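You operate a simulated robot arm through the tools that you are given. There is no shell and no other tool. Be economical: measure what you need, move in short steps, check, and stop when the job is done.

Carry out the task below with a simulated two-armed robot. There is one attempt and no reset: what you move stays moved.

Task
Hold the open tin on the far table top steady with one hand and put the black spring from the red stand top in it with the other.

Only the result counts: the job must be done as asked and must still hold three seconds after the hand-in. Knocking over, shifting, dropping, spilling or breaking anything else fails it.

Robot
Two 7-joint arms with two-finger parallel grippers on one trunk, on a base that drives. Base frame: it is fixed to the floor where the robot stands at the start and does not move with it; the origin is under the middle of the robot, x ahead of it, y to its left, z up; the surface under the hand at the start is at about z = 0.9. Readings come in m, degrees, newtons and seconds.
The left shoulder is at the start at [0.02, 0.17, 1.253], the right one opposite. With the tool pointing down near the work surface each hand reaches from about 0.16 to 0.66 m from the robot's upright axis, wherever it stands, measured 20 degrees to its own side. Places, roughly: open tin [-2, 0, 1]. Payload 3.8 kg a hand.
Tool frame (each hand has its own): the origin (TCP) lies between the finger pads and is the grasp point; the fingertips stand 0.03 m ahead of it; z points along the fingers, y is the line along which they close. Largest opening 0.11 m; finger width 0.02, thickness 0.01; the body of the gripper, 0.048 by 0.112 m, starts 0.055 m behind the TCP.
Orientation is told as [roll, pitch, yaw] about the base's x, y, z axes, in that order, counted from this pose: with the fingers straight down and closing along the base's y, the tool's x points along the base's -x, its y along +y and its z along -z.

Tools
- The arms move only by the tool step_arm. It takes "left_plan", "right_plan" or both (then of equal length, played together; a hand with none holds still); each is a list of rows, each a list of 7 numbers: the opening, from 0 (shut) to 1 (fully open), then the shift along the base's x, y, z in cm, then the turn, a rotation vector about the base's x, y, z in degrees. In form: [[claw, dx, dy, dz, rx, ry, rz], ...]. A call has 1 to 12 rows; each row shifts and turns the commanded pose from where the row before left it. Rows are played at 5 a second. More than 0.05 m and 8.6 degrees between two rows, or a gripper value outside its range, and nothing of the call is played. A pose out of reach is approached as far as the arm can. The call stops where the force on the tool passes 40 N (or 10 N more than at its start, if that is more) or the arm is blocked; 0.2 s more then pass. The fingers move at their own pace (about 0.072 m/s each) and stop on an object; they squeeze with about 27 N. The grip force told is the motor's: it shows also when the fingers shut on nothing. Time passes only in rows, and 0.2 s behind the last, so rows that do not move let the fingers close. The reply holds the time, the measured pose of the TCP, the force on the tool along the base axes, the opening and the grip force, in the units named above and with some noise, with the torque about the TCP (base axes, N m) and any sound that the robot's microphone picked up.
- Cameras (640 x 400 px; columns grow to the right, rows downward): "scene" is now at [0.1121, -0.0122, 1.4171]; the picture's right is [-0.14, -0.99, 0.00], its down [-0.45, 0.06, -0.89] and it looks along [0.88, -0.13, -0.46] (base axes); focal length 293 px, centre (320, 200). "left" rides on the left gripper at [0.072, -0.017, -0.103] in its tool frame; the picture's right is [0.23, 0.97, 0.00], its down [-0.76, 0.18, -0.62] and it looks along [-0.61, 0.14, 0.78] (tool axes); focal length 222 px, centre (320, 200). "right" rides on the right gripper at [0.072, 0.017, -0.103] in its tool frame; the picture's right is [-0.23, 0.97, 0.00], its down [-0.76, -0.18, -0.62] and it looks along [-0.61, -0.14, 0.78] (tool axes); focal length 222 px, centre (320, 200). There is no depth. A picture from a camera that has moved, and an enlarged one, comes with that camera's place and axes in the base frame and with its lens.
- snapshot(camera): a new picture of that camera. The clock stands still meanwhile.
- move_column(by): slides the trunk up (or, below 0, down) by that many m; the arms and the scene camera ride with it, the base frame stays. It gives what a move gives, with no picture.
- roll_base(legs): drives the robot by 1 to 6 legs, each [ahead, turn to the left] in m and degrees, along the robot's own axes; the way and the turn of a leg run together, so that a leg with both is an arc; at most 1.5 m and 180 degrees a leg. The arms and the cameras ride along, it lands a little off, and it stops where it bumps. It gives what a move gives.
- pan_tilt(pan, tilt): turns the head with the scene camera to pan (to the left, within 80 degrees either way) and tilt (down, from -29 to 69), counted from straight ahead of the robot. It gives what a move gives.
- inspect(camera, box): a new picture of the part [left, top, right, bottom] of that camera's present view, enlarged. The clock stands still meanwhile.
- job_done(): hands the job in; it is judged then, once.

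Go step by step. Nothing tells you exact positions but the pictures and the camera data: compare them with the known pose of the tool, close in by small moves and look again before you grip or let go. The budget is 120 turns and 100 pictures, counting those below and the enlarged ones. Unless the task says otherwise, let go and move clear before handing in, and close with one line.

The tools are called after "Emit:" as name(argument=value, ...) on one line, values as JSON. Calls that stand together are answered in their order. step_arm: Moves the arms, as the interface text tells. Its arguments: {"type":"object","properties":{"left_plan":{"type":"array"},"right_plan":{"type":"array"}},"required":[]} The other tools are called the same way: move_column (by) slides the trunk up or down; roll_base (legs) drives the base; pan_tilt (pan, tilt) turns the head that bears the scene camera; snapshot (camera) takes a picture; inspect (camera, box) takes an enlarged picture of a part of a camera's view; job_done () hands the job in.

At the start:

```text
time: 0.0
left_ee_pos: [0.4057, 0.1174, 1.1602]
left_tool_rot: [0.0, 0.0, 0.0]
left_ft_force: [-0.2, 0.1, -0.4]
left_ft_torque: [0.02, -0.02, 0.01]
left_opening: 0.1102
left_finger_force: 0.2
right_ee_pos: [0.4926, -0.2687, 1.2052]
right_tool_rot: [-0.1, 0.0, 0.1]
right_ft_force: [0.5, -1.1, -0.1]
right_ft_torque: [-0.01, -0.02, -0.02]
right_opening: 0.1099
right_finger_force: 0.1
trunk travel left (down, up): [-0.35, 0.22]
robot x, y, heading: [0.0017, -0.0009, -0.1]
head pan, tilt: [-8.1, 27.3]
```

scene: 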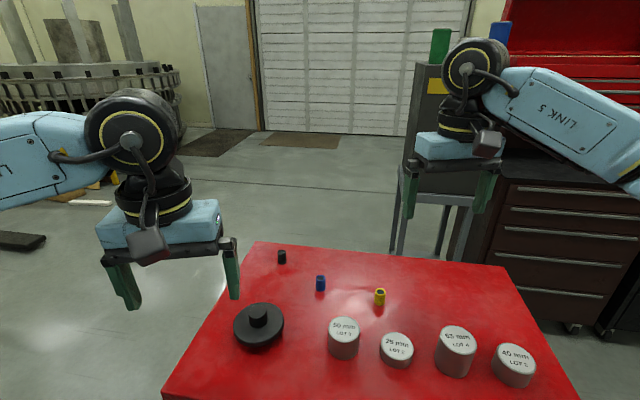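
right: 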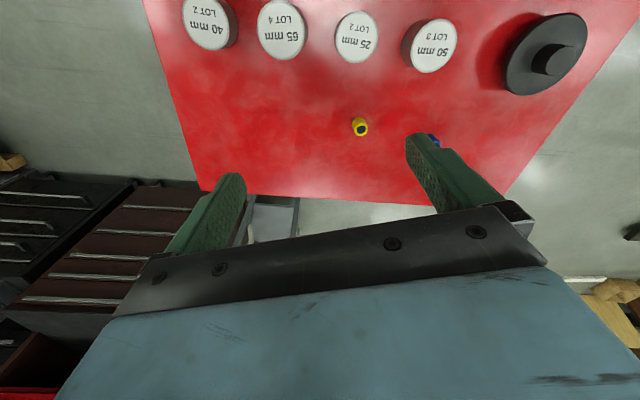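
left: 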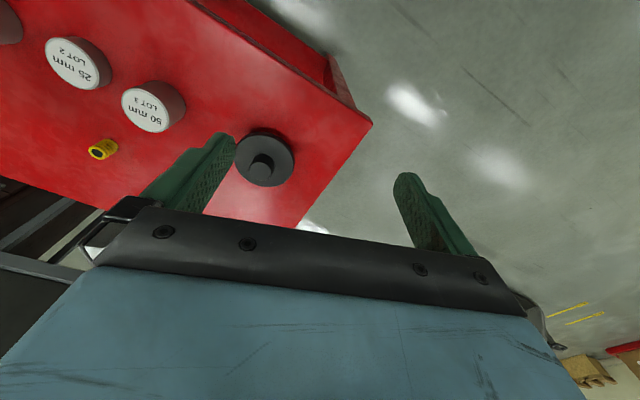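

I see a red stand with small black, blue and yellow items, and I put the black one at about [0.76, 0, 0.9]. I'll enlarge it before moving.

Emit:
inspect(camera="scene", box=[220, 230, 420, 355])

Emit:
pan_tilt(pan=0, tilt=60)

Emit:
snapshot(camera="scene")

```text
3.20 times, centred on (320, 292) of scene
camera zoom: at [0.1121, -0.0122, 1.4171], right [-0.14, -0.99, 0.0], down [-0.45, 0.06, -0.89], along [0.88, -0.13, -0.46], focal length 937 px, centre (320, -96)
```

zoom: 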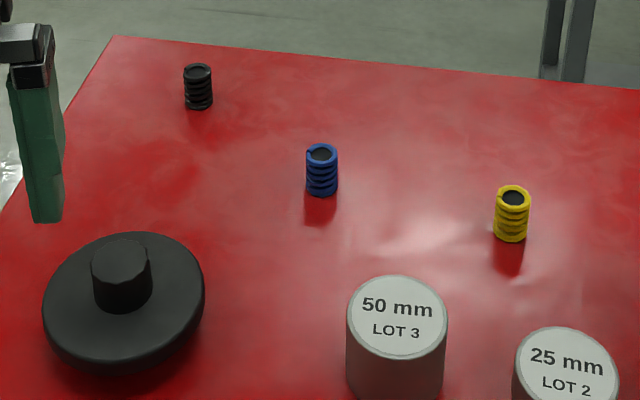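

```text
time: 1.0
left_ee_pos: [0.4043, 0.1159, 1.1597]
left_tool_rot: [-0.1, 0.0, 0.1]
left_ft_force: [0.4, -0.1, 0.7]
left_ft_torque: [-0.01, -0.03, 0.01]
left_opening: 0.1101
left_finger_force: 0.1
right_ee_pos: [0.4928, -0.2694, 1.204]
right_tool_rot: [0.1, -0.1, 0.0]
right_ft_force: [-0.4, -0.2, -0.3]
right_ft_torque: [0.03, 0.0, 0.01]
right_opening: 0.1101
right_finger_force: 0.1
trunk travel left (down, up): [-0.35, 0.22]
robot x, y, heading: [-0.0032, -0.0031, -0.0]
head pan, tilt: [0.0, 60.0]
```

```text
95 pictures are left
camera scene: at [0.0883, 0.0007, 1.3707], right [0.0, -1.0, 0.0], down [-0.87, 0.0, -0.5], along [0.5, 0.0, -0.87], focal length 293 px, centre (320, 200)
```

scene: 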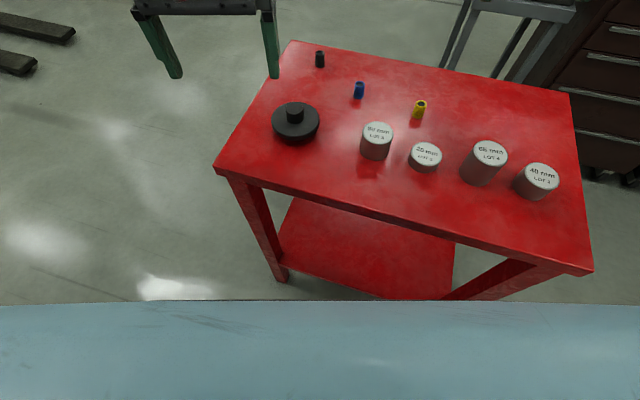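

The black spring stands at about [0.74, 0, 0.9], which is easiest to reach from the left side of the stand. I'll check that the floor there is free.

Emit:
pan_tilt(pan=65, tilt=35)

Emit:
snapshot(camera="scene")

```text
time: 2.3
left_ee_pos: [0.4065, 0.1163, 1.1591]
left_tool_rot: [0.0, 0.0, -0.1]
left_ft_force: [-0.3, 0.0, -0.1]
left_ft_torque: [0.01, 0.01, -0.03]
left_opening: 0.1101
left_finger_force: 0.0
right_ee_pos: [0.4939, -0.2691, 1.204]
right_tool_rot: [-0.1, 0.0, -0.2]
right_ft_force: [-0.3, 0.0, -0.1]
right_ft_torque: [0.0, -0.03, -0.01]
right_opening: 0.1102
right_finger_force: 0.0
trunk travel left (down, up): [-0.35, 0.22]
robot x, y, heading: [0.0036, 0.0019, 0.2]
head pan, tilt: [65.0, 35.0]
```

```text
94 pictures are left
camera scene: at [0.0589, 0.0805, 1.405], right [0.91, -0.42, 0.0], down [-0.24, -0.52, -0.82], along [0.35, 0.74, -0.57], focal length 293 px, centre (320, 200)
```

scene: 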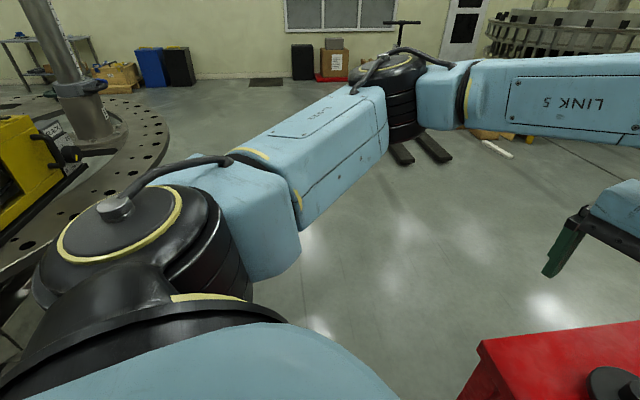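

The floor to the left is clear. I'll drive around to the left side of the stand and face it.

Emit:
roll_base(legs=[[-0.15, 0], [0, 65], [0.83, 0], [0, -81], [0.73, 0], [0, -74]])

Emit:
pan_tilt(pan=0, tilt=55)

Emit:
snapshot(camera="scene")

```text
time: 20.7
left_ee_pos: [1.0197, 0.1704, 1.1594]
left_tool_rot: [0.1, 0.0, -88.1]
left_ft_force: [0.8, 0.3, 0.1]
left_ft_torque: [0.01, 0.01, 0.0]
left_opening: 0.11
left_finger_force: 0.1
right_ee_pos: [0.6363, 0.0696, 1.2038]
right_tool_rot: [0.1, 0.0, -88.1]
right_ft_force: [-0.1, 0.1, 0.4]
right_ft_torque: [-0.02, 0.01, -0.02]
right_opening: 0.1098
right_finger_force: 0.1
trunk travel left (down, up): [-0.35, 0.22]
robot x, y, heading: [0.8898, 0.5749, -88.1]
head pan, tilt: [65.0, 35.0]
```

```text
time: 22.0
left_ee_pos: [1.0194, 0.1701, 1.1602]
left_tool_rot: [0.0, 0.0, -88.2]
left_ft_force: [-0.2, 0.6, 0.5]
left_ft_torque: [0.01, 0.0, 0.01]
left_opening: 0.1102
left_finger_force: 0.1
right_ee_pos: [0.6377, 0.07, 1.2056]
right_tool_rot: [0.0, -0.1, -88.1]
right_ft_force: [0.7, -0.1, -0.8]
right_ft_torque: [0.03, 0.02, -0.01]
right_opening: 0.11
right_finger_force: 0.0
trunk travel left (down, up): [-0.35, 0.22]
robot x, y, heading: [0.889, 0.5707, -88.2]
head pan, tilt: [0.0, 55.0]
```

```text
93 pictures are left
camera scene: at [0.8935, 0.4789, 1.3768], right [-1.0, -0.03, 0.0], down [-0.03, 0.82, -0.57], along [0.02, -0.57, -0.82], focal length 293 px, centre (320, 200)
```

scene: 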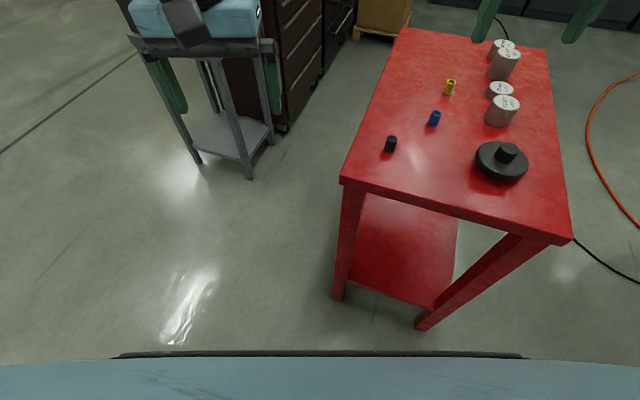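

The spring is about [0.75, 0.005, 0.9]. I'll bring the right hand above it and check with the wrist camera.

Emit:
step_arm(right_plan=[[1, 3.8, -2.2, 0, 0, 0, 0], [1, 3.8, -2.2, 0, 0, 0, 0], [1, 3.7, -2.1, 0, 0, 0, 0], [1, 0, 0, -4.5, 0, 0, 0], [1, 0, 0, -4.5, 0, 0, 0], [1, 0, 0, -4.5, 0, 0, 0], [1, 0, 0, 0, 0, 0, 0]])

Emit:
snapshot(camera="right")

Emit:
snapshot(camera="scene")

```text
time: 23.6
left_ee_pos: [1.0207, 0.17, 1.1604]
left_tool_rot: [0.0, 0.0, -88.1]
left_ft_force: [0.0, 0.0, 0.3]
left_ft_torque: [-0.01, 0.03, -0.02]
left_opening: 0.1098
left_finger_force: 0.1
right_ee_pos: [0.7492, 0.0035, 1.0715]
right_tool_rot: [0.0, -0.1, -88.2]
right_ft_force: [0.3, -0.1, 0.3]
right_ft_torque: [-0.01, 0.02, 0.0]
right_opening: 0.1103
right_finger_force: 0.1
trunk travel left (down, up): [-0.35, 0.22]
robot x, y, heading: [0.8892, 0.5698, -88.1]
head pan, tilt: [0.0, 55.0]
```

```text
92 pictures are left
camera right: at [0.763, 0.076, 1.175], right [0.98, -0.19, 0.0], down [-0.15, -0.77, 0.62], along [-0.12, -0.61, -0.78], focal length 222 px, centre (320, 200)
```

right: 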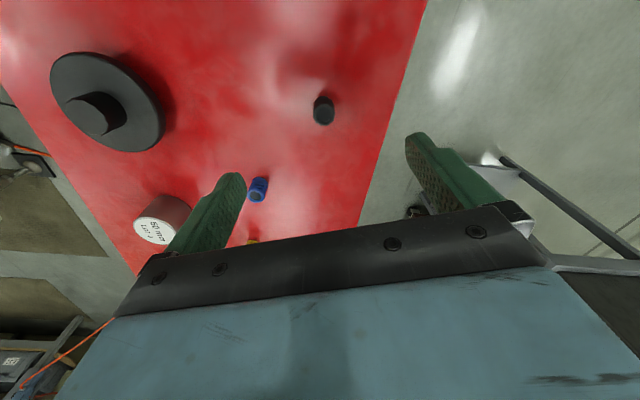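

```text
91 pictures are left
camera scene: at [0.894, 0.4792, 1.3768], right [-1.0, -0.03, 0.0], down [-0.03, 0.82, -0.57], along [0.02, -0.57, -0.82], focal length 293 px, centre (320, 200)
```

scene: 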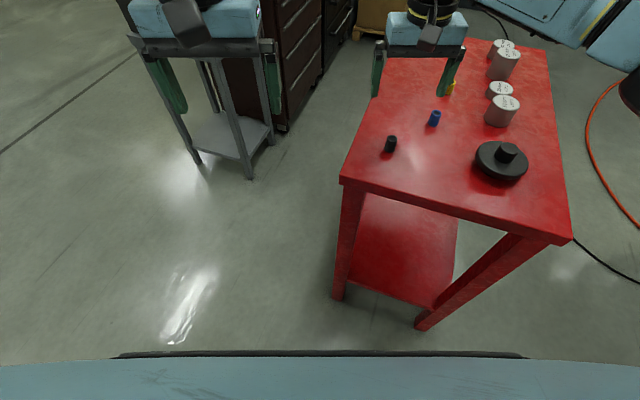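

The hand is centred over the spring to within a few mm. I'll go down to just above it and look again.

Emit:
step_arm(right_plan=[[1, 0.2, -0.3, -4, 0, 0, 0], [1, 0, 0, -4, 0, 0, 0], [1, 0, 0, -3, 0, 0, 0], [1, 0, 0, -1.2, 0, 0, 0], [1, 0, 0, 0, 0, 0, 0]])

Emit:
inspect(camera="scene", box=[310, 60, 470, 160])

Emit:
snapshot(camera="right")

```text
time: 24.8
left_ee_pos: [1.0204, 0.1695, 1.1601]
left_tool_rot: [0.1, -0.1, -88.1]
left_ft_force: [-0.3, 0.3, 0.1]
left_ft_torque: [-0.01, 0.02, 0.01]
left_opening: 0.1101
left_finger_force: 0.0
right_ee_pos: [0.7511, 0.0016, 0.9487]
right_tool_rot: [0.0, 0.0, -88.2]
right_ft_force: [0.0, 0.6, -0.1]
right_ft_torque: [0.05, 0.0, 0.02]
right_opening: 0.1098
right_finger_force: 0.1
trunk travel left (down, up): [-0.35, 0.22]
robot x, y, heading: [0.8885, 0.575, -87.9]
head pan, tilt: [0.0, 55.0]
```

```text
4.00 times, centred on (390, 110) of scene
camera zoom: at [0.8935, 0.4788, 1.3768], right [-1.0, -0.03, 0.0], down [-0.03, 0.82, -0.57], along [0.02, -0.57, -0.82], focal length 1171 px, centre (40, 560)
```

zoom: 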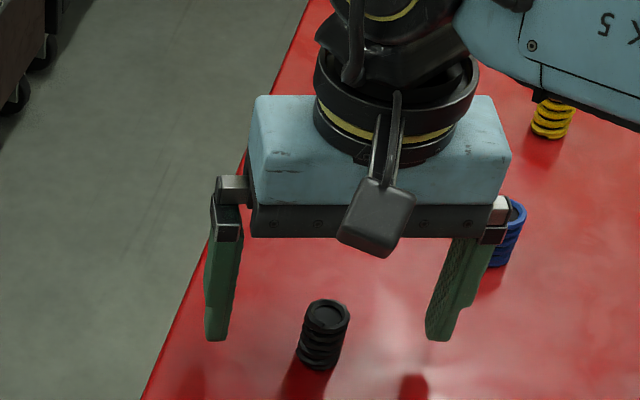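

```text
89 pictures are left
camera right: at [0.7659, 0.0733, 1.0514], right [0.98, -0.19, 0.0], down [-0.15, -0.77, 0.62], along [-0.12, -0.61, -0.78], focal length 222 px, centre (320, 200)
```

right: 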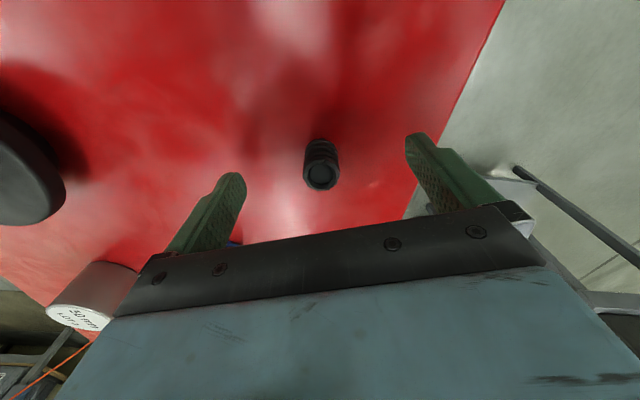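

The spring sits about 5 mm further along -y, and its top is near z 0.93. I'll shift, lower 1.2 cm and close.

Emit:
step_arm(right_plan=[[1, 0, -0.5, 0, 0, 0, 0], [1, 0, 0, -0.6, 0, 0, 0], [1, 0, 0, -0.6, 0, 0, 0], [1, 0, 0, 0, 0, 0, 0]])

Emit:
inspect(camera="scene", box=[310, 60, 470, 160])

Emit:
inspect(camera="right", box=[200, 100, 440, 250])

```text
time: 25.8
left_ee_pos: [1.0196, 0.1699, 1.1606]
left_tool_rot: [0.0, 0.0, -88.2]
left_ft_force: [-0.4, -0.4, 0.1]
left_ft_torque: [-0.03, 0.01, 0.01]
left_opening: 0.1097
left_finger_force: 0.0
right_ee_pos: [0.7496, -0.0036, 0.937]
right_tool_rot: [0.1, 0.0, -88.1]
right_ft_force: [-0.8, 0.0, -0.7]
right_ft_torque: [-0.01, -0.02, 0.01]
right_opening: 0.1097
right_finger_force: 0.1
trunk travel left (down, up): [-0.35, 0.22]
robot x, y, heading: [0.8882, 0.573, -88.1]
head pan, tilt: [0.0, 55.0]
```

```text
4.00 times, centred on (390, 110) of scene
camera zoom: at [0.8935, 0.4789, 1.3768], right [-1.0, -0.03, 0.0], down [-0.03, 0.82, -0.57], along [0.02, -0.57, -0.82], focal length 1171 px, centre (40, 560)
```

zoom: 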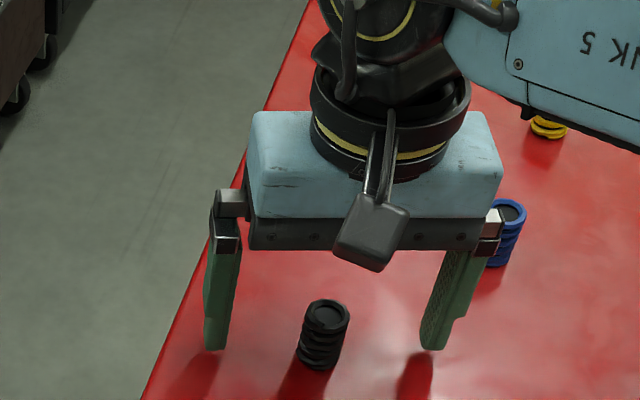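

```text
2.67 times, centred on (320, 175) of right
camera zoom: at [0.7647, 0.0682, 1.0395], right [0.98, -0.19, 0.0], down [-0.15, -0.77, 0.62], along [-0.12, -0.61, -0.78], focal length 592 px, centre (320, 267)
```

zoom: 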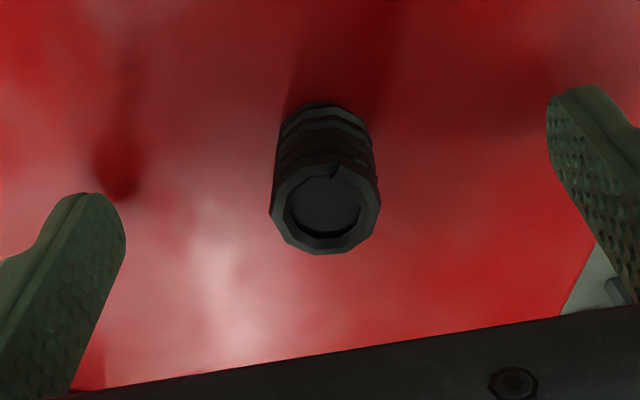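

The fingers straddle the spring with its centre aligned. Closing now, then lifting slightly to check.

Emit:
step_arm(right_plan=[[0.4, 0, 0, 0, 0, 0, 0], [0, 0, 0, 0, 0, 0, 0], [0, 0, 0, 0, 0, 0, 0], [0, 0, 0, 0, 0, 0, 0], [0, 0, 0, 0, 0, 0, 0]])

Emit:
inspect(camera="right", box=[200, 100, 440, 250])

```text
time: 27.0
left_ee_pos: [1.0206, 0.171, 1.1607]
left_tool_rot: [0.0, 0.0, -88.1]
left_ft_force: [0.3, 0.5, 0.3]
left_ft_torque: [0.04, 0.03, 0.03]
left_opening: 0.1103
left_finger_force: 0.0
right_ee_pos: [0.7515, -0.0038, 0.9369]
right_tool_rot: [0.1, 0.0, -88.1]
right_ft_force: [-0.8, 0.5, 0.2]
right_ft_torque: [0.0, -0.03, 0.0]
right_opening: 0.0233
right_finger_force: 26.7
trunk travel left (down, up): [-0.35, 0.22]
robot x, y, heading: [0.8903, 0.5709, -88.0]
head pan, tilt: [0.0, 55.0]
```

```text
2.67 times, centred on (320, 175) of right
camera zoom: at [0.7649, 0.0683, 1.0395], right [0.98, -0.19, 0.0], down [-0.15, -0.77, 0.62], along [-0.12, -0.61, -0.78], focal length 592 px, centre (320, 267)
```

zoom: 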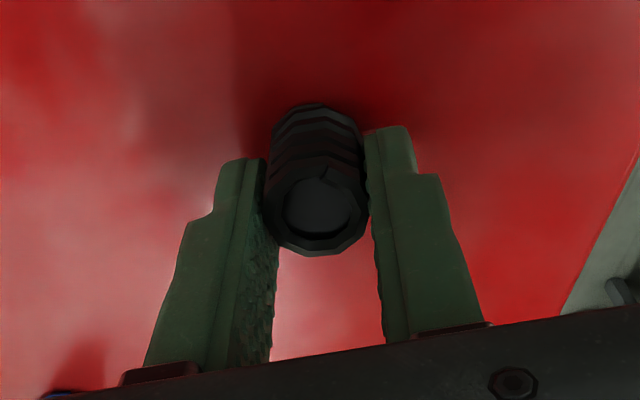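

The spring is gripped (0.023 m opening). Lifting it and pulling back toward the robot.

Emit:
step_arm(right_plan=[[0, 0, 0, 2, 0, 0, 0], [0, 0, 0, 4, 0, 0, 0], [0, 0, 0, 4.5, 0, 0, 0], [0, 0, 0, 4.5, 0, 0, 0], [0, 0, 0, 4.5, 0, 0, 0], [0, 0, 0, 4.5, 0, 0, 0], [0, 0, 4, 0, 0, 0, 0], [0, 0, 4, 0, 0, 0, 0], [0, 0, 4, 0, 0, 0, 0], [0, 0, 0, 0, 0, 0, 0]])

Emit:
snapshot(camera="right")

```text
time: 29.2
left_ee_pos: [1.0198, 0.17, 1.1592]
left_tool_rot: [0.0, 0.0, -88.1]
left_ft_force: [0.8, -0.4, 0.4]
left_ft_torque: [-0.02, 0.03, -0.03]
left_opening: 0.1098
left_finger_force: 0.1
right_ee_pos: [0.7546, 0.1159, 1.1749]
right_tool_rot: [0.0, -0.1, -88.2]
right_ft_force: [-0.3, -0.1, 0.1]
right_ft_torque: [0.04, 0.05, -0.02]
right_opening: 0.0236
right_finger_force: 26.7
trunk travel left (down, up): [-0.35, 0.22]
robot x, y, heading: [0.8901, 0.5693, -88.2]
head pan, tilt: [0.0, 55.0]
```

```text
85 pictures are left
camera right: at [0.7681, 0.1868, 1.278], right [0.98, -0.2, 0.0], down [-0.15, -0.77, 0.62], along [-0.12, -0.61, -0.78], focal length 222 px, centre (320, 200)
```

right: 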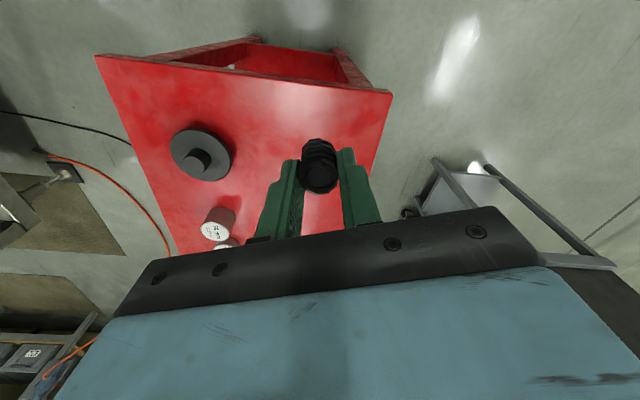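

The spring is held firmly. I'll back off a little, turn to face the -x direction and look for the tin.

Emit:
roll_base(legs=[[-0.1, 0], [0, -92]])

Emit:
pan_tilt(pan=0, tilt=15)

Emit:
snapshot(camera="scene")

```text
time: 34.3
left_ee_pos: [0.4798, 0.5584, 1.1595]
left_tool_rot: [0.0, 0.0, 179.5]
left_ft_force: [-0.6, -0.2, 0.1]
left_ft_torque: [0.0, -0.02, 0.0]
left_opening: 0.1099
left_finger_force: 0.0
right_ee_pos: [0.4357, 0.8271, 1.1766]
right_tool_rot: [0.2, 0.0, 179.4]
right_ft_force: [0.4, -0.1, -0.8]
right_ft_torque: [0.02, -0.02, -0.03]
right_opening: 0.0234
right_finger_force: 27.0
trunk travel left (down, up): [-0.35, 0.22]
robot x, y, heading: [0.8881, 0.6721, 179.3]
head pan, tilt: [0.0, 55.0]
```

```text
time: 35.4
left_ee_pos: [0.4791, 0.5586, 1.1591]
left_tool_rot: [-0.1, 0.1, 179.5]
left_ft_force: [0.5, 0.1, -0.2]
left_ft_torque: [0.0, -0.01, -0.01]
left_opening: 0.1101
left_finger_force: 0.0
right_ee_pos: [0.4365, 0.8267, 1.1758]
right_tool_rot: [0.0, 0.0, 179.4]
right_ft_force: [0.1, -0.2, -0.3]
right_ft_torque: [0.06, 0.0, -0.03]
right_opening: 0.0234
right_finger_force: 27.3
trunk travel left (down, up): [-0.35, 0.22]
robot x, y, heading: [0.8871, 0.6707, 179.6]
head pan, tilt: [0.0, 15.0]
```

```text
84 pictures are left
camera scene: at [0.7725, 0.6732, 1.4369], right [0.01, 1.0, 0.0], down [0.26, 0.0, -0.97], along [-0.97, 0.01, -0.26], focal length 293 px, centre (320, 200)
```

scene: 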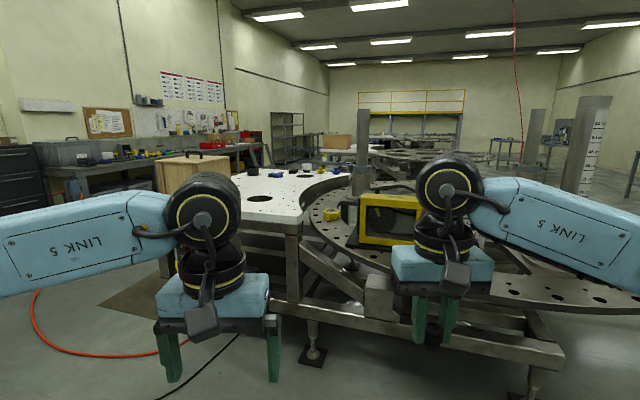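

I see a white-topped round-table segment ahead with small items on it. I'll enlarge to find the tin.

Emit:
inspect(camera="scene", box=[150, 130, 390, 280])

```text
2.67 times, centred on (270, 205) of scene
camera zoom: at [0.7725, 0.6732, 1.4369], right [0.01, 1.0, 0.0], down [0.26, 0.0, -0.97], along [-0.97, 0.01, -0.26], focal length 781 px, centre (453, 187)
```

zoom: 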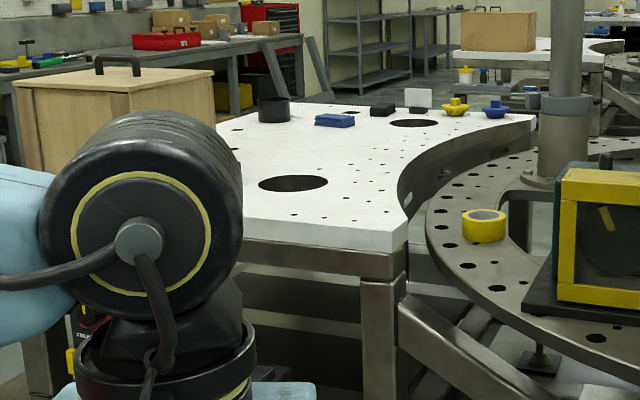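

A black open tin stands at about [-1.9, 0.07, 0.95] near the left edge of the white table. I'll drive nearer and look left around the wooden crate to find an approach.

Emit:
roll_base(legs=[[0.7, 0], [0, 45]])

Emit:
pan_tilt(pan=0, tilt=20)

Emit:
snapshot(camera="scene")

```text
time: 41.3
left_ee_pos: [-0.0238, 0.3149, 1.1597]
left_tool_rot: [0.0, 0.0, -136.0]
left_ft_force: [0.4, -0.7, 0.3]
left_ft_torque: [0.02, -0.02, -0.03]
left_opening: 0.1101
left_finger_force: 0.0
right_ee_pos: [-0.2432, 0.4763, 1.1751]
right_tool_rot: [0.0, 0.0, -135.9]
right_ft_force: [0.6, 0.3, -0.3]
right_ft_torque: [0.0, 0.02, 0.01]
right_opening: 0.0234
right_finger_force: 27.2
trunk travel left (down, up): [-0.35, 0.22]
robot x, y, heading: [0.184, 0.6821, -136.0]
head pan, tilt: [0.0, 15.0]
```

```text
time: 42.0
left_ee_pos: [-0.0248, 0.3163, 1.1593]
left_tool_rot: [-0.1, 0.1, -136.0]
left_ft_force: [-0.8, 0.0, 0.0]
left_ft_torque: [-0.01, -0.01, -0.06]
left_opening: 0.1098
left_finger_force: 0.0
right_ee_pos: [-0.2442, 0.4767, 1.1748]
right_tool_rot: [0.0, 0.0, -136.1]
right_ft_force: [0.3, 0.1, -0.7]
right_ft_torque: [-0.01, 0.02, -0.01]
right_opening: 0.0233
right_finger_force: 26.8
trunk travel left (down, up): [-0.35, 0.22]
robot x, y, heading: [0.1836, 0.6816, -135.8]
head pan, tilt: [0.0, 20.0]
```

```text
82 pictures are left
camera scene: at [0.1038, 0.6027, 1.4289], right [-0.69, 0.72, 0.0], down [0.25, 0.24, -0.94], along [-0.68, -0.65, -0.34], focal length 293 px, centre (320, 200)
```

scene: 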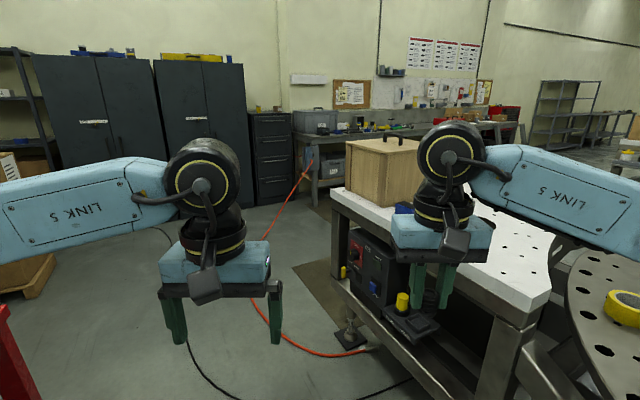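

The crate sits on the near-left table corner, and the floor along the table's left side is free. I'll raise the trunk for clearance and drive round to that side.

Emit:
move_column(by=0.15)

Emit:
roll_base(legs=[[0, 21.6], [1.29, 0], [0, -28.4], [1.07, 0], [0, -61.4]])

Emit:
snapshot(camera="scene")

```text
time: 43.7
left_ee_pos: [-0.0248, 0.3153, 1.3106]
left_tool_rot: [0.0, 0.1, -136.0]
left_ft_force: [-0.4, -0.4, -0.1]
left_ft_torque: [-0.04, 0.0, -0.01]
left_opening: 0.11
left_finger_force: 0.2
right_ee_pos: [-0.245, 0.476, 1.3237]
right_tool_rot: [0.0, -0.1, -136.1]
right_ft_force: [-0.2, 0.6, 0.3]
right_ft_torque: [0.0, -0.03, -0.02]
right_opening: 0.0232
right_finger_force: 27.5
trunk travel left (down, up): [-0.5, 0.07]
robot x, y, heading: [0.182, 0.6794, -136.0]
head pan, tilt: [0.0, 20.0]
```

```text
time: 60.6
left_ee_pos: [-1.6221, -1.1018, 1.3096]
left_tool_rot: [0.0, 0.0, 155.6]
left_ft_force: [-0.5, -0.5, 0.0]
left_ft_torque: [-0.01, 0.01, -0.02]
left_opening: 0.1101
left_finger_force: 0.1
right_ee_pos: [-1.5538, -0.8391, 1.3253]
right_tool_rot: [-0.1, 0.1, 155.5]
right_ft_force: [-0.1, -0.1, -1.1]
right_ft_torque: [-0.03, -0.03, -0.01]
right_opening: 0.0234
right_finger_force: 27.1
trunk travel left (down, up): [-0.5, 0.07]
robot x, y, heading: [-1.2033, -1.1633, 155.6]
head pan, tilt: [0.0, 20.0]
```

```text
81 pictures are left
camera scene: at [-1.3076, -1.1159, 1.5788], right [0.41, 0.91, 0.0], down [0.31, -0.14, -0.94], along [-0.86, 0.39, -0.34], focal length 293 px, centre (320, 200)
```

scene: 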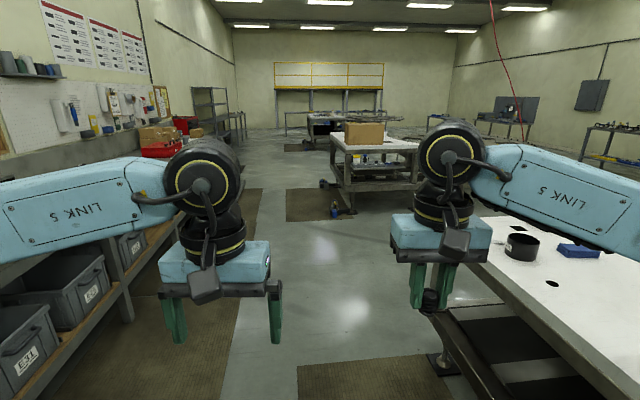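

The tin is at about [-1.93, 0.08, 0.95], some 0.15 m in from this side's edge. I'll drive along and face it.

Emit:
roll_base(legs=[[0, -5], [1.0, 0], [0, -82]])

Emit:
pan_tilt(pan=0, tilt=45)

Emit:
snapshot(camera="scene")

```text
time: 69.7
left_ee_pos: [-2.0066, -0.2602, 1.31]
left_tool_rot: [0.1, 0.0, 67.3]
left_ft_force: [-0.3, 0.3, -0.5]
left_ft_torque: [-0.02, 0.01, 0.02]
left_opening: 0.11
left_finger_force: 0.0
right_ee_pos: [-1.7403, -0.3201, 1.3256]
right_tool_rot: [0.0, -0.1, 67.4]
right_ft_force: [-0.1, 0.2, 0.0]
right_ft_torque: [0.01, 0.0, 0.01]
right_opening: 0.0233
right_finger_force: 27.4
trunk travel left (down, up): [-0.5, 0.07]
robot x, y, heading: [-2.0562, -0.6775, 67.3]
head pan, tilt: [0.0, 20.0]
```

```text
time: 70.6
left_ee_pos: [-2.0058, -0.2588, 1.3091]
left_tool_rot: [0.0, 0.0, 67.3]
left_ft_force: [1.1, -0.1, -0.3]
left_ft_torque: [0.01, 0.01, -0.01]
left_opening: 0.1098
left_finger_force: 0.0
right_ee_pos: [-1.7406, -0.3207, 1.3253]
right_tool_rot: [0.1, 0.0, 67.3]
right_ft_force: [0.6, -0.7, 0.8]
right_ft_torque: [0.02, -0.04, -0.01]
right_opening: 0.023
right_finger_force: 26.7
trunk travel left (down, up): [-0.5, 0.07]
robot x, y, heading: [-2.0533, -0.6826, 67.2]
head pan, tilt: [0.0, 45.0]
```

```text
80 pictures are left
camera scene: at [-2.0149, -0.5835, 1.5402], right [0.92, -0.39, 0.0], down [-0.27, -0.65, -0.71], along [0.27, 0.65, -0.71], focal length 293 px, centre (320, 200)
```

scene: 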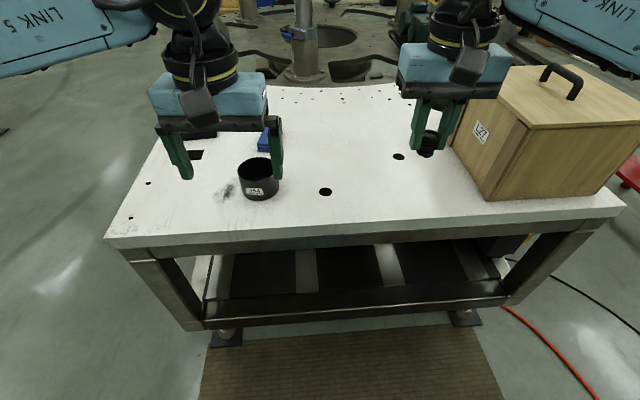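

The tin stands about 0.14 m in from the edge and to the left of straight ahead. I'll turn toward it, drive 0.2 m closer and take close looks.

Emit:
roll_base(legs=[[0, 12], [0.2, 0]])

Emit:
snapshot(camera="scene")

Emit:
snapshot(camera="left")

```text
time: 73.0
left_ee_pos: [-2.0503, -0.0636, 1.3086]
left_tool_rot: [0.0, -0.1, 78.7]
left_ft_force: [-0.6, 0.1, -0.8]
left_ft_torque: [-0.02, -0.04, -0.04]
left_opening: 0.1101
left_finger_force: 0.1
right_ee_pos: [-1.7803, -0.0717, 1.3246]
right_tool_rot: [0.1, 0.0, 78.6]
right_ft_force: [-0.2, 0.6, 0.2]
right_ft_torque: [-0.01, -0.02, 0.02]
right_opening: 0.0233
right_finger_force: 26.9
trunk travel left (down, up): [-0.5, 0.07]
robot x, y, heading: [-2.02, -0.4849, 78.5]
head pan, tilt: [0.0, 45.0]
```

```text
79 pictures are left
camera scene: at [-1.9956, -0.383, 1.5402], right [0.98, -0.2, 0.0], down [-0.14, -0.69, -0.71], along [0.14, 0.69, -0.71], focal length 293 px, centre (320, 200)
```

scene: 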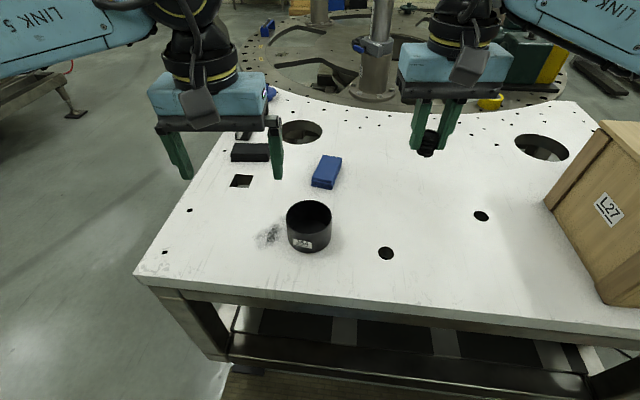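

```text
78 pictures are left
camera left: at [-2.0501, -0.1373, 1.4131], right [-1.0, -0.03, 0.0], down [-0.02, 0.78, 0.62], along [-0.02, 0.62, -0.78], focal length 222 px, centre (320, 200)
```

left: 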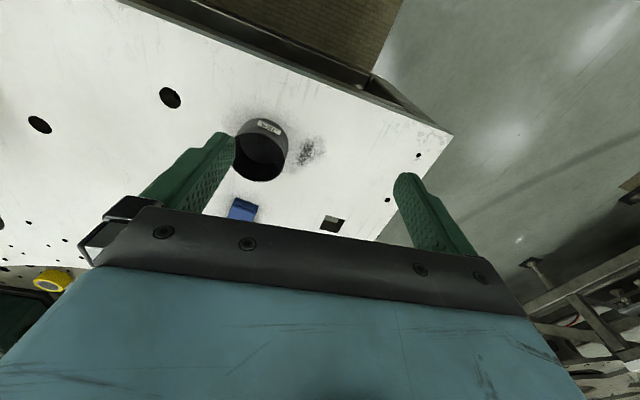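

I'll enlarge the tin to measure its size and place.

Emit:
inspect(camera="scene", box=[230, 175, 390, 275])

```text
4.00 times, centred on (310, 225) of scene
camera zoom: at [-1.9956, -0.383, 1.5402], right [0.98, -0.2, 0.0], down [-0.14, -0.69, -0.71], along [0.14, 0.69, -0.71], focal length 1171 px, centre (360, 100)
```

zoom: 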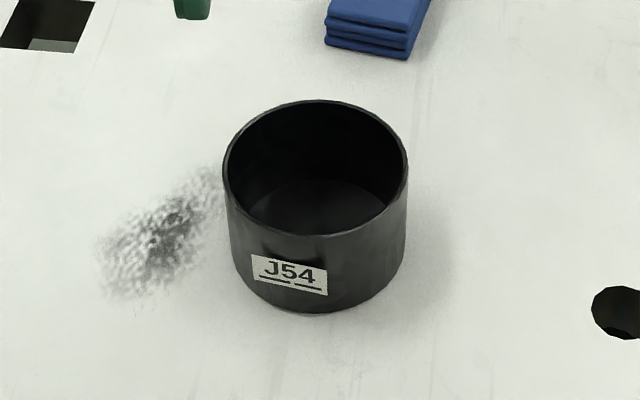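

The tin is about 0.108 m across and 0.07 m tall, centred near [-1.932, 0.069], which is too wide to straddle. I'll pinch its left wall with the left hand leaned back toward me, which leaves room for the right hand. First I'll lower the trunk and go to a pre-pose above the wall.

Emit:
move_column(by=-0.1)

Emit:
step_arm(left_plan=[[1, 1.3, 2.66, 0, 7.84, -1.6, 0], [1, 1.3, 2.66, 0, 7.84, -1.6, 0], [1, 1.3, 2.66, 0, 7.84, -1.6, 0], [1, 1.3, 2.66, 0, 7.84, -1.6, 0], [1, 1.3, 2.66, 0, 7.84, -1.6, 0], [1, 0, 0, -3.3, 0, 0, 0], [1, 0, 0, -3.3, 0, 0, 0], [1, 0, 0, -3.3, 0, 0, 0], [1, 0, 0, 0, 0, 0, 0]])

Emit:
snapshot(camera="left")

Emit:
inspect(camera="scene", box=[200, 125, 440, 275])

```text
time: 74.3
left_ee_pos: [-2.0515, -0.0644, 1.2098]
left_tool_rot: [0.0, 0.0, 78.6]
left_ft_force: [-0.3, 0.1, 0.2]
left_ft_torque: [0.0, 0.01, 0.01]
left_opening: 0.11
left_finger_force: 0.1
right_ee_pos: [-1.7789, -0.0715, 1.2248]
right_tool_rot: [0.0, -0.1, 78.6]
right_ft_force: [0.5, -0.5, 0.1]
right_ft_torque: [-0.01, 0.01, -0.04]
right_opening: 0.0234
right_finger_force: 27.1
trunk travel left (down, up): [-0.4, 0.17]
robot x, y, heading: [-2.0156, -0.4831, 78.5]
head pan, tilt: [0.0, 45.0]
```

```text
time: 76.3
left_ee_pos: [-1.9842, 0.0676, 1.1105]
left_tool_rot: [-0.1, -40.1, 78.7]
left_ft_force: [-0.1, 0.1, 0.4]
left_ft_torque: [0.02, -0.02, 0.03]
left_opening: 0.1099
left_finger_force: 0.1
right_ee_pos: [-1.7793, -0.0722, 1.2267]
right_tool_rot: [0.0, 0.0, 78.6]
right_ft_force: [0.0, -0.1, 0.4]
right_ft_torque: [-0.01, 0.01, 0.03]
right_opening: 0.0232
right_finger_force: 27.1
trunk travel left (down, up): [-0.4, 0.17]
robot x, y, heading: [-2.0204, -0.4801, 78.3]
head pan, tilt: [0.0, 45.0]
```

```text
76 pictures are left
camera left: at [-1.9929, -0.0543, 1.1427], right [-0.99, 0.02, -0.15], down [-0.14, 0.21, 0.97], along [0.05, 0.98, -0.21], focal length 222 px, centre (320, 200)
```

left: 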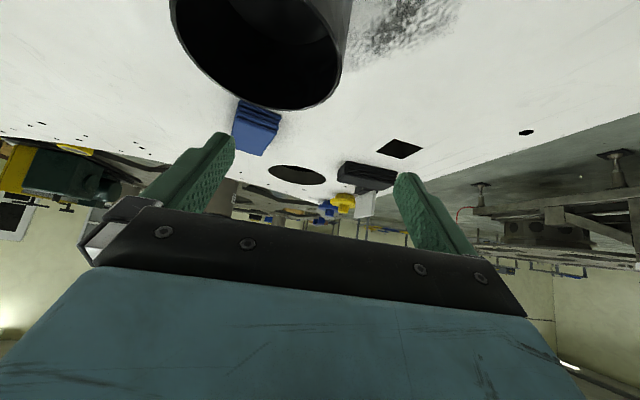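

```text
2.67 times, centred on (320, 200) of scene
camera zoom: at [-1.9955, -0.3835, 1.4402], right [0.98, -0.2, 0.0], down [-0.14, -0.69, -0.71], along [0.14, 0.69, -0.71], focal length 781 px, centre (320, 200)
```

zoom: 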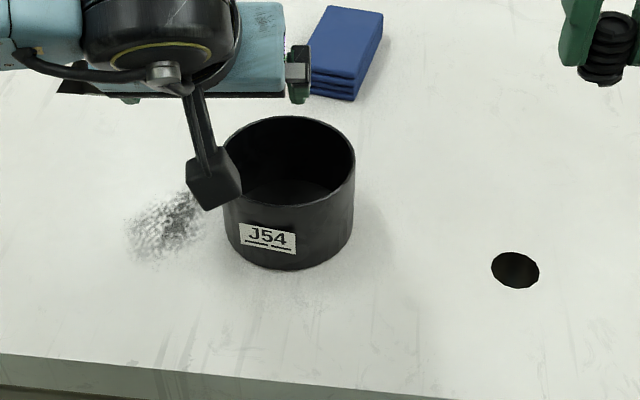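

From two heights I get the rim at z 1.025, centred at [-1.930, 0.067], with a diameter of about 0.106. The left hand is lined up over the left wall, so I'll lower most of the way and check.

Emit:
step_arm(left_plan=[[0.7, 0.2, 0, -3, 0, 0, 0], [0.6, 0, 0, -3, 0, 0, 0], [0.6, 0, 0, 0, 0, 0, 0], [0.6, 0, 0, 0, 0, 0, 0]])

Emit:
inspect(camera="left", box=[160, 0, 480, 200])

Emit:
inspect(camera="scene", box=[200, 125, 440, 275])

```text
time: 77.3
left_ee_pos: [-1.9845, 0.0685, 1.0519]
left_tool_rot: [0.0, -40.1, 78.8]
left_ft_force: [0.4, 0.3, 0.0]
left_ft_torque: [0.0, 0.02, -0.01]
left_opening: 0.0662
left_finger_force: 0.1
right_ee_pos: [-1.7781, -0.0718, 1.2256]
right_tool_rot: [0.0, 0.0, 78.5]
right_ft_force: [-0.4, -0.8, -0.4]
right_ft_torque: [0.02, 0.02, -0.01]
right_opening: 0.0233
right_finger_force: 27.1
trunk travel left (down, up): [-0.4, 0.17]
robot x, y, heading: [-2.0195, -0.4823, 78.8]
head pan, tilt: [0.0, 45.0]
```

```text
2.00 times, centred on (320, 100) of left
camera zoom: at [-1.9936, -0.0537, 1.0841], right [-0.99, 0.02, -0.15], down [-0.14, 0.21, 0.97], along [0.05, 0.98, -0.21], focal length 444 px, centre (320, 400)
```

zoom: 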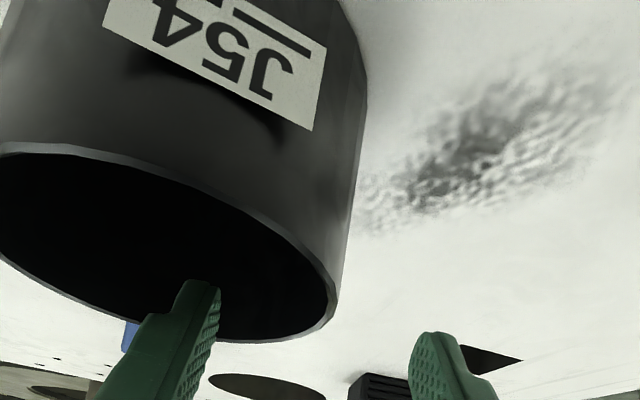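

```text
2.67 times, centred on (320, 200) of scene
camera zoom: at [-1.9956, -0.3832, 1.4402], right [0.98, -0.2, 0.0], down [-0.14, -0.69, -0.71], along [0.14, 0.69, -0.71], focal length 781 px, centre (320, 200)
```

zoom: 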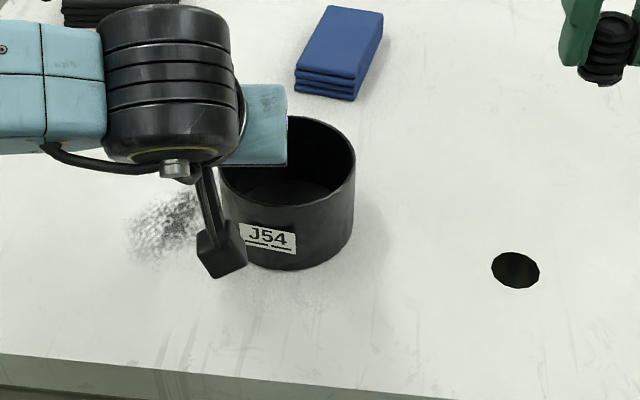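

The wrist view shows the wall about 5 mm nearer the outer finger than the middle. I'll shift that much, then lower so the wall lies between the pads, and check before closing.

Emit:
step_arm(left_plan=[[0.6, -0.5, 0.1, -1, 0, 0, 0], [0.6, 0, 0, -1.5, 0, 0, 0], [0.4, 0, 0, -1, 0, 0, 0], [0.3, 0, 0, 0, 0, 0, 0], [0.3, 0, 0, 0, 0, 0, 0]])

Emit:
inspect(camera="left", box=[160, 0, 480, 200])

```text
time: 78.5
left_ee_pos: [-1.9897, 0.0696, 1.0161]
left_tool_rot: [-0.1, -40.1, 78.8]
left_ft_force: [0.6, 0.3, 1.1]
left_ft_torque: [-0.02, 0.01, 0.0]
left_opening: 0.0332
left_finger_force: 0.1
right_ee_pos: [-1.7791, -0.07, 1.2247]
right_tool_rot: [0.0, 0.0, 78.6]
right_ft_force: [-0.6, 0.1, -0.1]
right_ft_torque: [-0.01, 0.02, 0.03]
right_opening: 0.0231
right_finger_force: 27.2
trunk travel left (down, up): [-0.4, 0.17]
robot x, y, heading: [-2.0173, -0.4851, 78.4]
head pan, tilt: [0.0, 45.0]
```

```text
2.00 times, centred on (320, 100) of left
camera zoom: at [-1.9985, -0.0529, 1.0491], right [-0.99, 0.02, -0.15], down [-0.14, 0.21, 0.97], along [0.05, 0.98, -0.21], focal length 444 px, centre (320, 400)
```

zoom: 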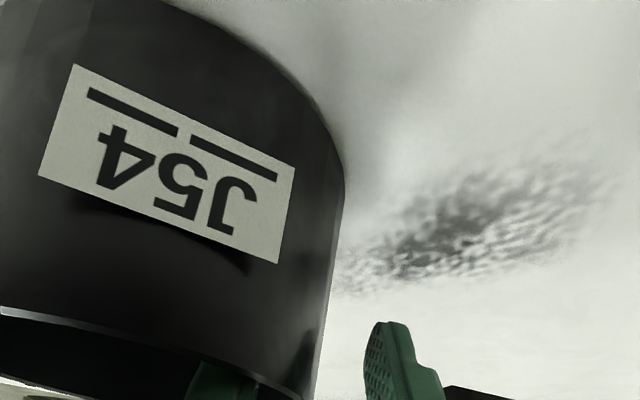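

The wall now lies midway between the two fingers. I'll close gently.

Emit:
step_arm(left_plan=[[0.2, 0, 0, 0, 0, 0, 0], [0.12, 0, 0, 0, 0, 0, 0], [0.06, 0, 0, 0, 0, 0, 0], [0, 0, 0, 0, 0, 0, 0], [0, 0, 0, 0, 0, 0, 0]])

Emit:
inspect(camera="left", box=[160, 0, 480, 200])

Emit:
inspect(camera="scene", box=[200, 125, 440, 275])

```text
time: 79.7
left_ee_pos: [-1.9901, 0.0687, 1.0157]
left_tool_rot: [-0.1, -40.1, 78.7]
left_ft_force: [-0.9, 0.6, 0.5]
left_ft_torque: [0.0, 0.16, 0.0]
left_opening: 0.0085
left_finger_force: 26.9
right_ee_pos: [-1.7794, -0.0719, 1.2251]
right_tool_rot: [0.0, 0.0, 78.7]
right_ft_force: [-0.4, 0.3, -0.3]
right_ft_torque: [-0.02, -0.04, -0.02]
right_opening: 0.0234
right_finger_force: 26.5
trunk travel left (down, up): [-0.4, 0.17]
robot x, y, heading: [-2.0166, -0.4824, 78.6]
head pan, tilt: [0.0, 45.0]
```

```text
2.00 times, centred on (320, 100) of left
camera zoom: at [-1.9988, -0.0531, 1.0492], right [-0.99, 0.02, -0.15], down [-0.14, 0.21, 0.97], along [0.05, 0.98, -0.21], focal length 444 px, centre (320, 400)
```

zoom: 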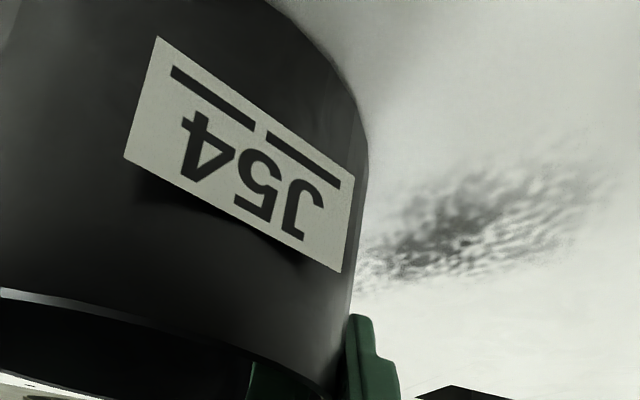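

```text
2.67 times, centred on (320, 200) of scene
camera zoom: at [-1.9957, -0.3834, 1.4402], right [0.98, -0.2, 0.0], down [-0.14, -0.69, -0.71], along [0.14, 0.69, -0.71], focal length 781 px, centre (320, 200)
```

zoom: 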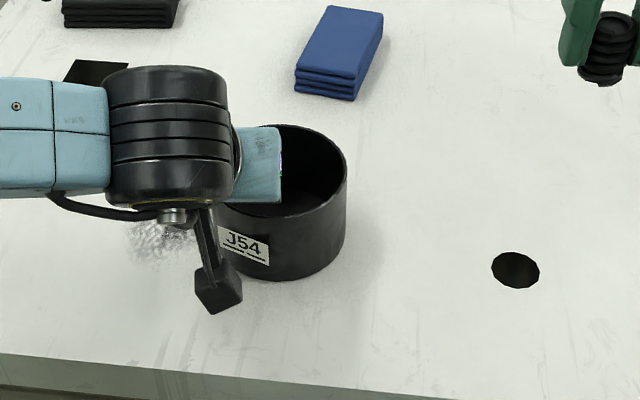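

The left hand grips the tin wall; the tin moved a few mm in closing and its rim centre is now about [-1.937, 0.057]. I'll bring the right hand over the free right half, leaned to the right for clearance.

Emit:
step_arm(left_plan=[[0, 0, 0, 0, 0, 0, 0], [0, 0, 0, 0, 0, 0, 0], [0, 0, 0, 0, 0, 0, 0], [0, 0, 0, 0, 0, 0, 0], [0, 0, 0, 0, 0, 0, 0], [0, 0, 0, 0, 0, 0, 0], [0, 0, 0, 0, 0, 0, 0]], right_plan=[[0, -3, 3.4, 0, 1.33, 6.53, 0], [0, -3, 3.4, 0, 1.33, 6.53, 0], [0, -3, 3.4, 0, 1.33, 6.53, 0], [0, -2.7, 3.4, 0, 0, 0, 0], [0, -1.9, 0.0, 0, 0, 0, 0], [0, 0, 0, -4, 0, 0, 0], [0, 0, 0, -4, 0, 0, 0]])

Emit:
snapshot(camera="right")

Emit:
inspect(camera="scene", box=[200, 125, 440, 275])

```text
time: 81.3
left_ee_pos: [-1.9902, 0.0682, 1.0156]
left_tool_rot: [-0.1, -40.0, 78.7]
left_ft_force: [0.2, -0.6, -0.5]
left_ft_torque: [-0.05, 0.09, -0.03]
left_opening: 0.0083
left_finger_force: 27.4
right_ee_pos: [-1.916, 0.0653, 1.1431]
right_tool_rot: [19.9, -0.1, 78.6]
right_ft_force: [0.1, -0.3, 0.4]
right_ft_torque: [0.0, -0.02, 0.03]
right_opening: 0.0232
right_finger_force: 27.1
trunk travel left (down, up): [-0.4, 0.17]
robot x, y, heading: [-2.0144, -0.4811, 78.6]
head pan, tilt: [0.0, 45.0]
```

```text
69 pictures are left
camera right: at [-1.9119, -0.0112, 1.2463], right [-0.85, 0.4, 0.33], down [0.52, 0.67, 0.53], along [-0.01, 0.62, -0.78], focal length 222 px, centre (320, 200)
```

right: 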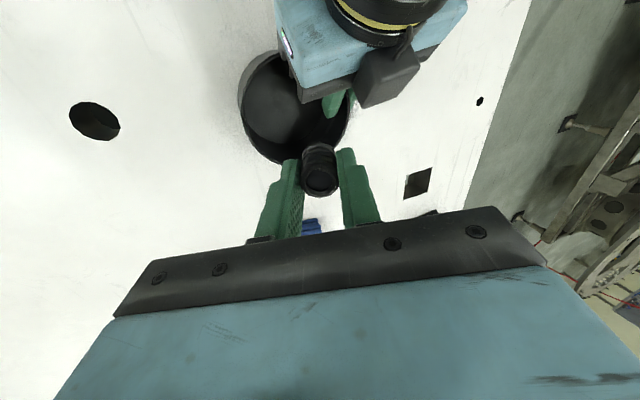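

```text
2.67 times, centred on (320, 200) of scene
camera zoom: at [-1.9956, -0.3832, 1.4401], right [0.98, -0.2, 0.0], down [-0.14, -0.69, -0.71], along [0.14, 0.69, -0.71], focal length 781 px, centre (320, 200)
```

zoom: 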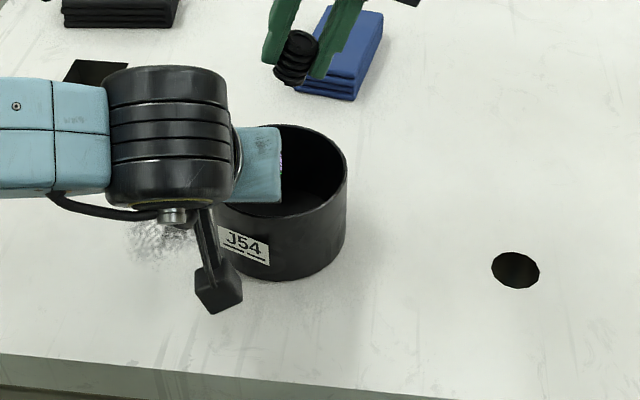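

Alignment looks right: the spring's lower end will come down just right of the rim centre, clear of the left hand. I'll lower most of the way with a 5 mm shift right and check.

Emit:
step_arm(right_plan=[[0, 0.55, 0.2, -3, 0, 0, 0], [0, 0, 0, -2, 0, 0, 0], [0, 0, 0, 0, 0, 0, 0]])

Emit:
snapshot(camera="right")

Emit:
inspect(camera="scene", box=[200, 125, 440, 275])

```text
time: 82.1
left_ee_pos: [-1.9904, 0.0677, 1.0163]
left_tool_rot: [-0.1, -40.0, 78.7]
left_ft_force: [0.3, 0.5, 1.9]
left_ft_torque: [-0.15, 0.12, -0.02]
left_opening: 0.0084
left_finger_force: 26.4
right_ee_pos: [-1.912, 0.0665, 1.0948]
right_tool_rot: [20.0, -0.1, 78.6]
right_ft_force: [0.4, -0.3, 0.0]
right_ft_torque: [-0.03, 0.0, 0.01]
right_opening: 0.0231
right_finger_force: 27.0
trunk travel left (down, up): [-0.4, 0.17]
robot x, y, heading: [-2.0178, -0.4847, 78.6]
head pan, tilt: [0.0, 45.0]
```

```text
67 pictures are left
camera right: at [-1.9074, -0.0088, 1.1962], right [-0.85, 0.4, 0.33], down [0.52, 0.67, 0.53], along [-0.01, 0.62, -0.78], focal length 222 px, centre (320, 200)
```

right: 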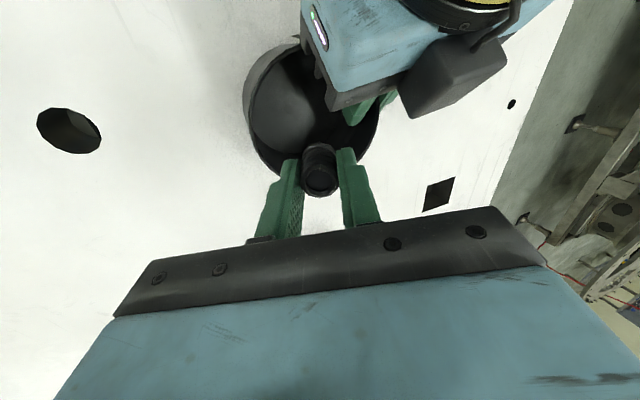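

```text
2.67 times, centred on (320, 200) of scene
camera zoom: at [-1.9956, -0.3834, 1.4402], right [0.98, -0.2, 0.0], down [-0.14, -0.69, -0.71], along [0.14, 0.69, -0.71], focal length 781 px, centre (320, 200)
```

zoom: 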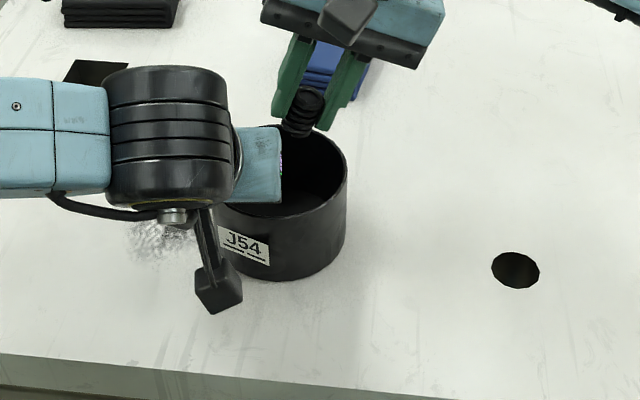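

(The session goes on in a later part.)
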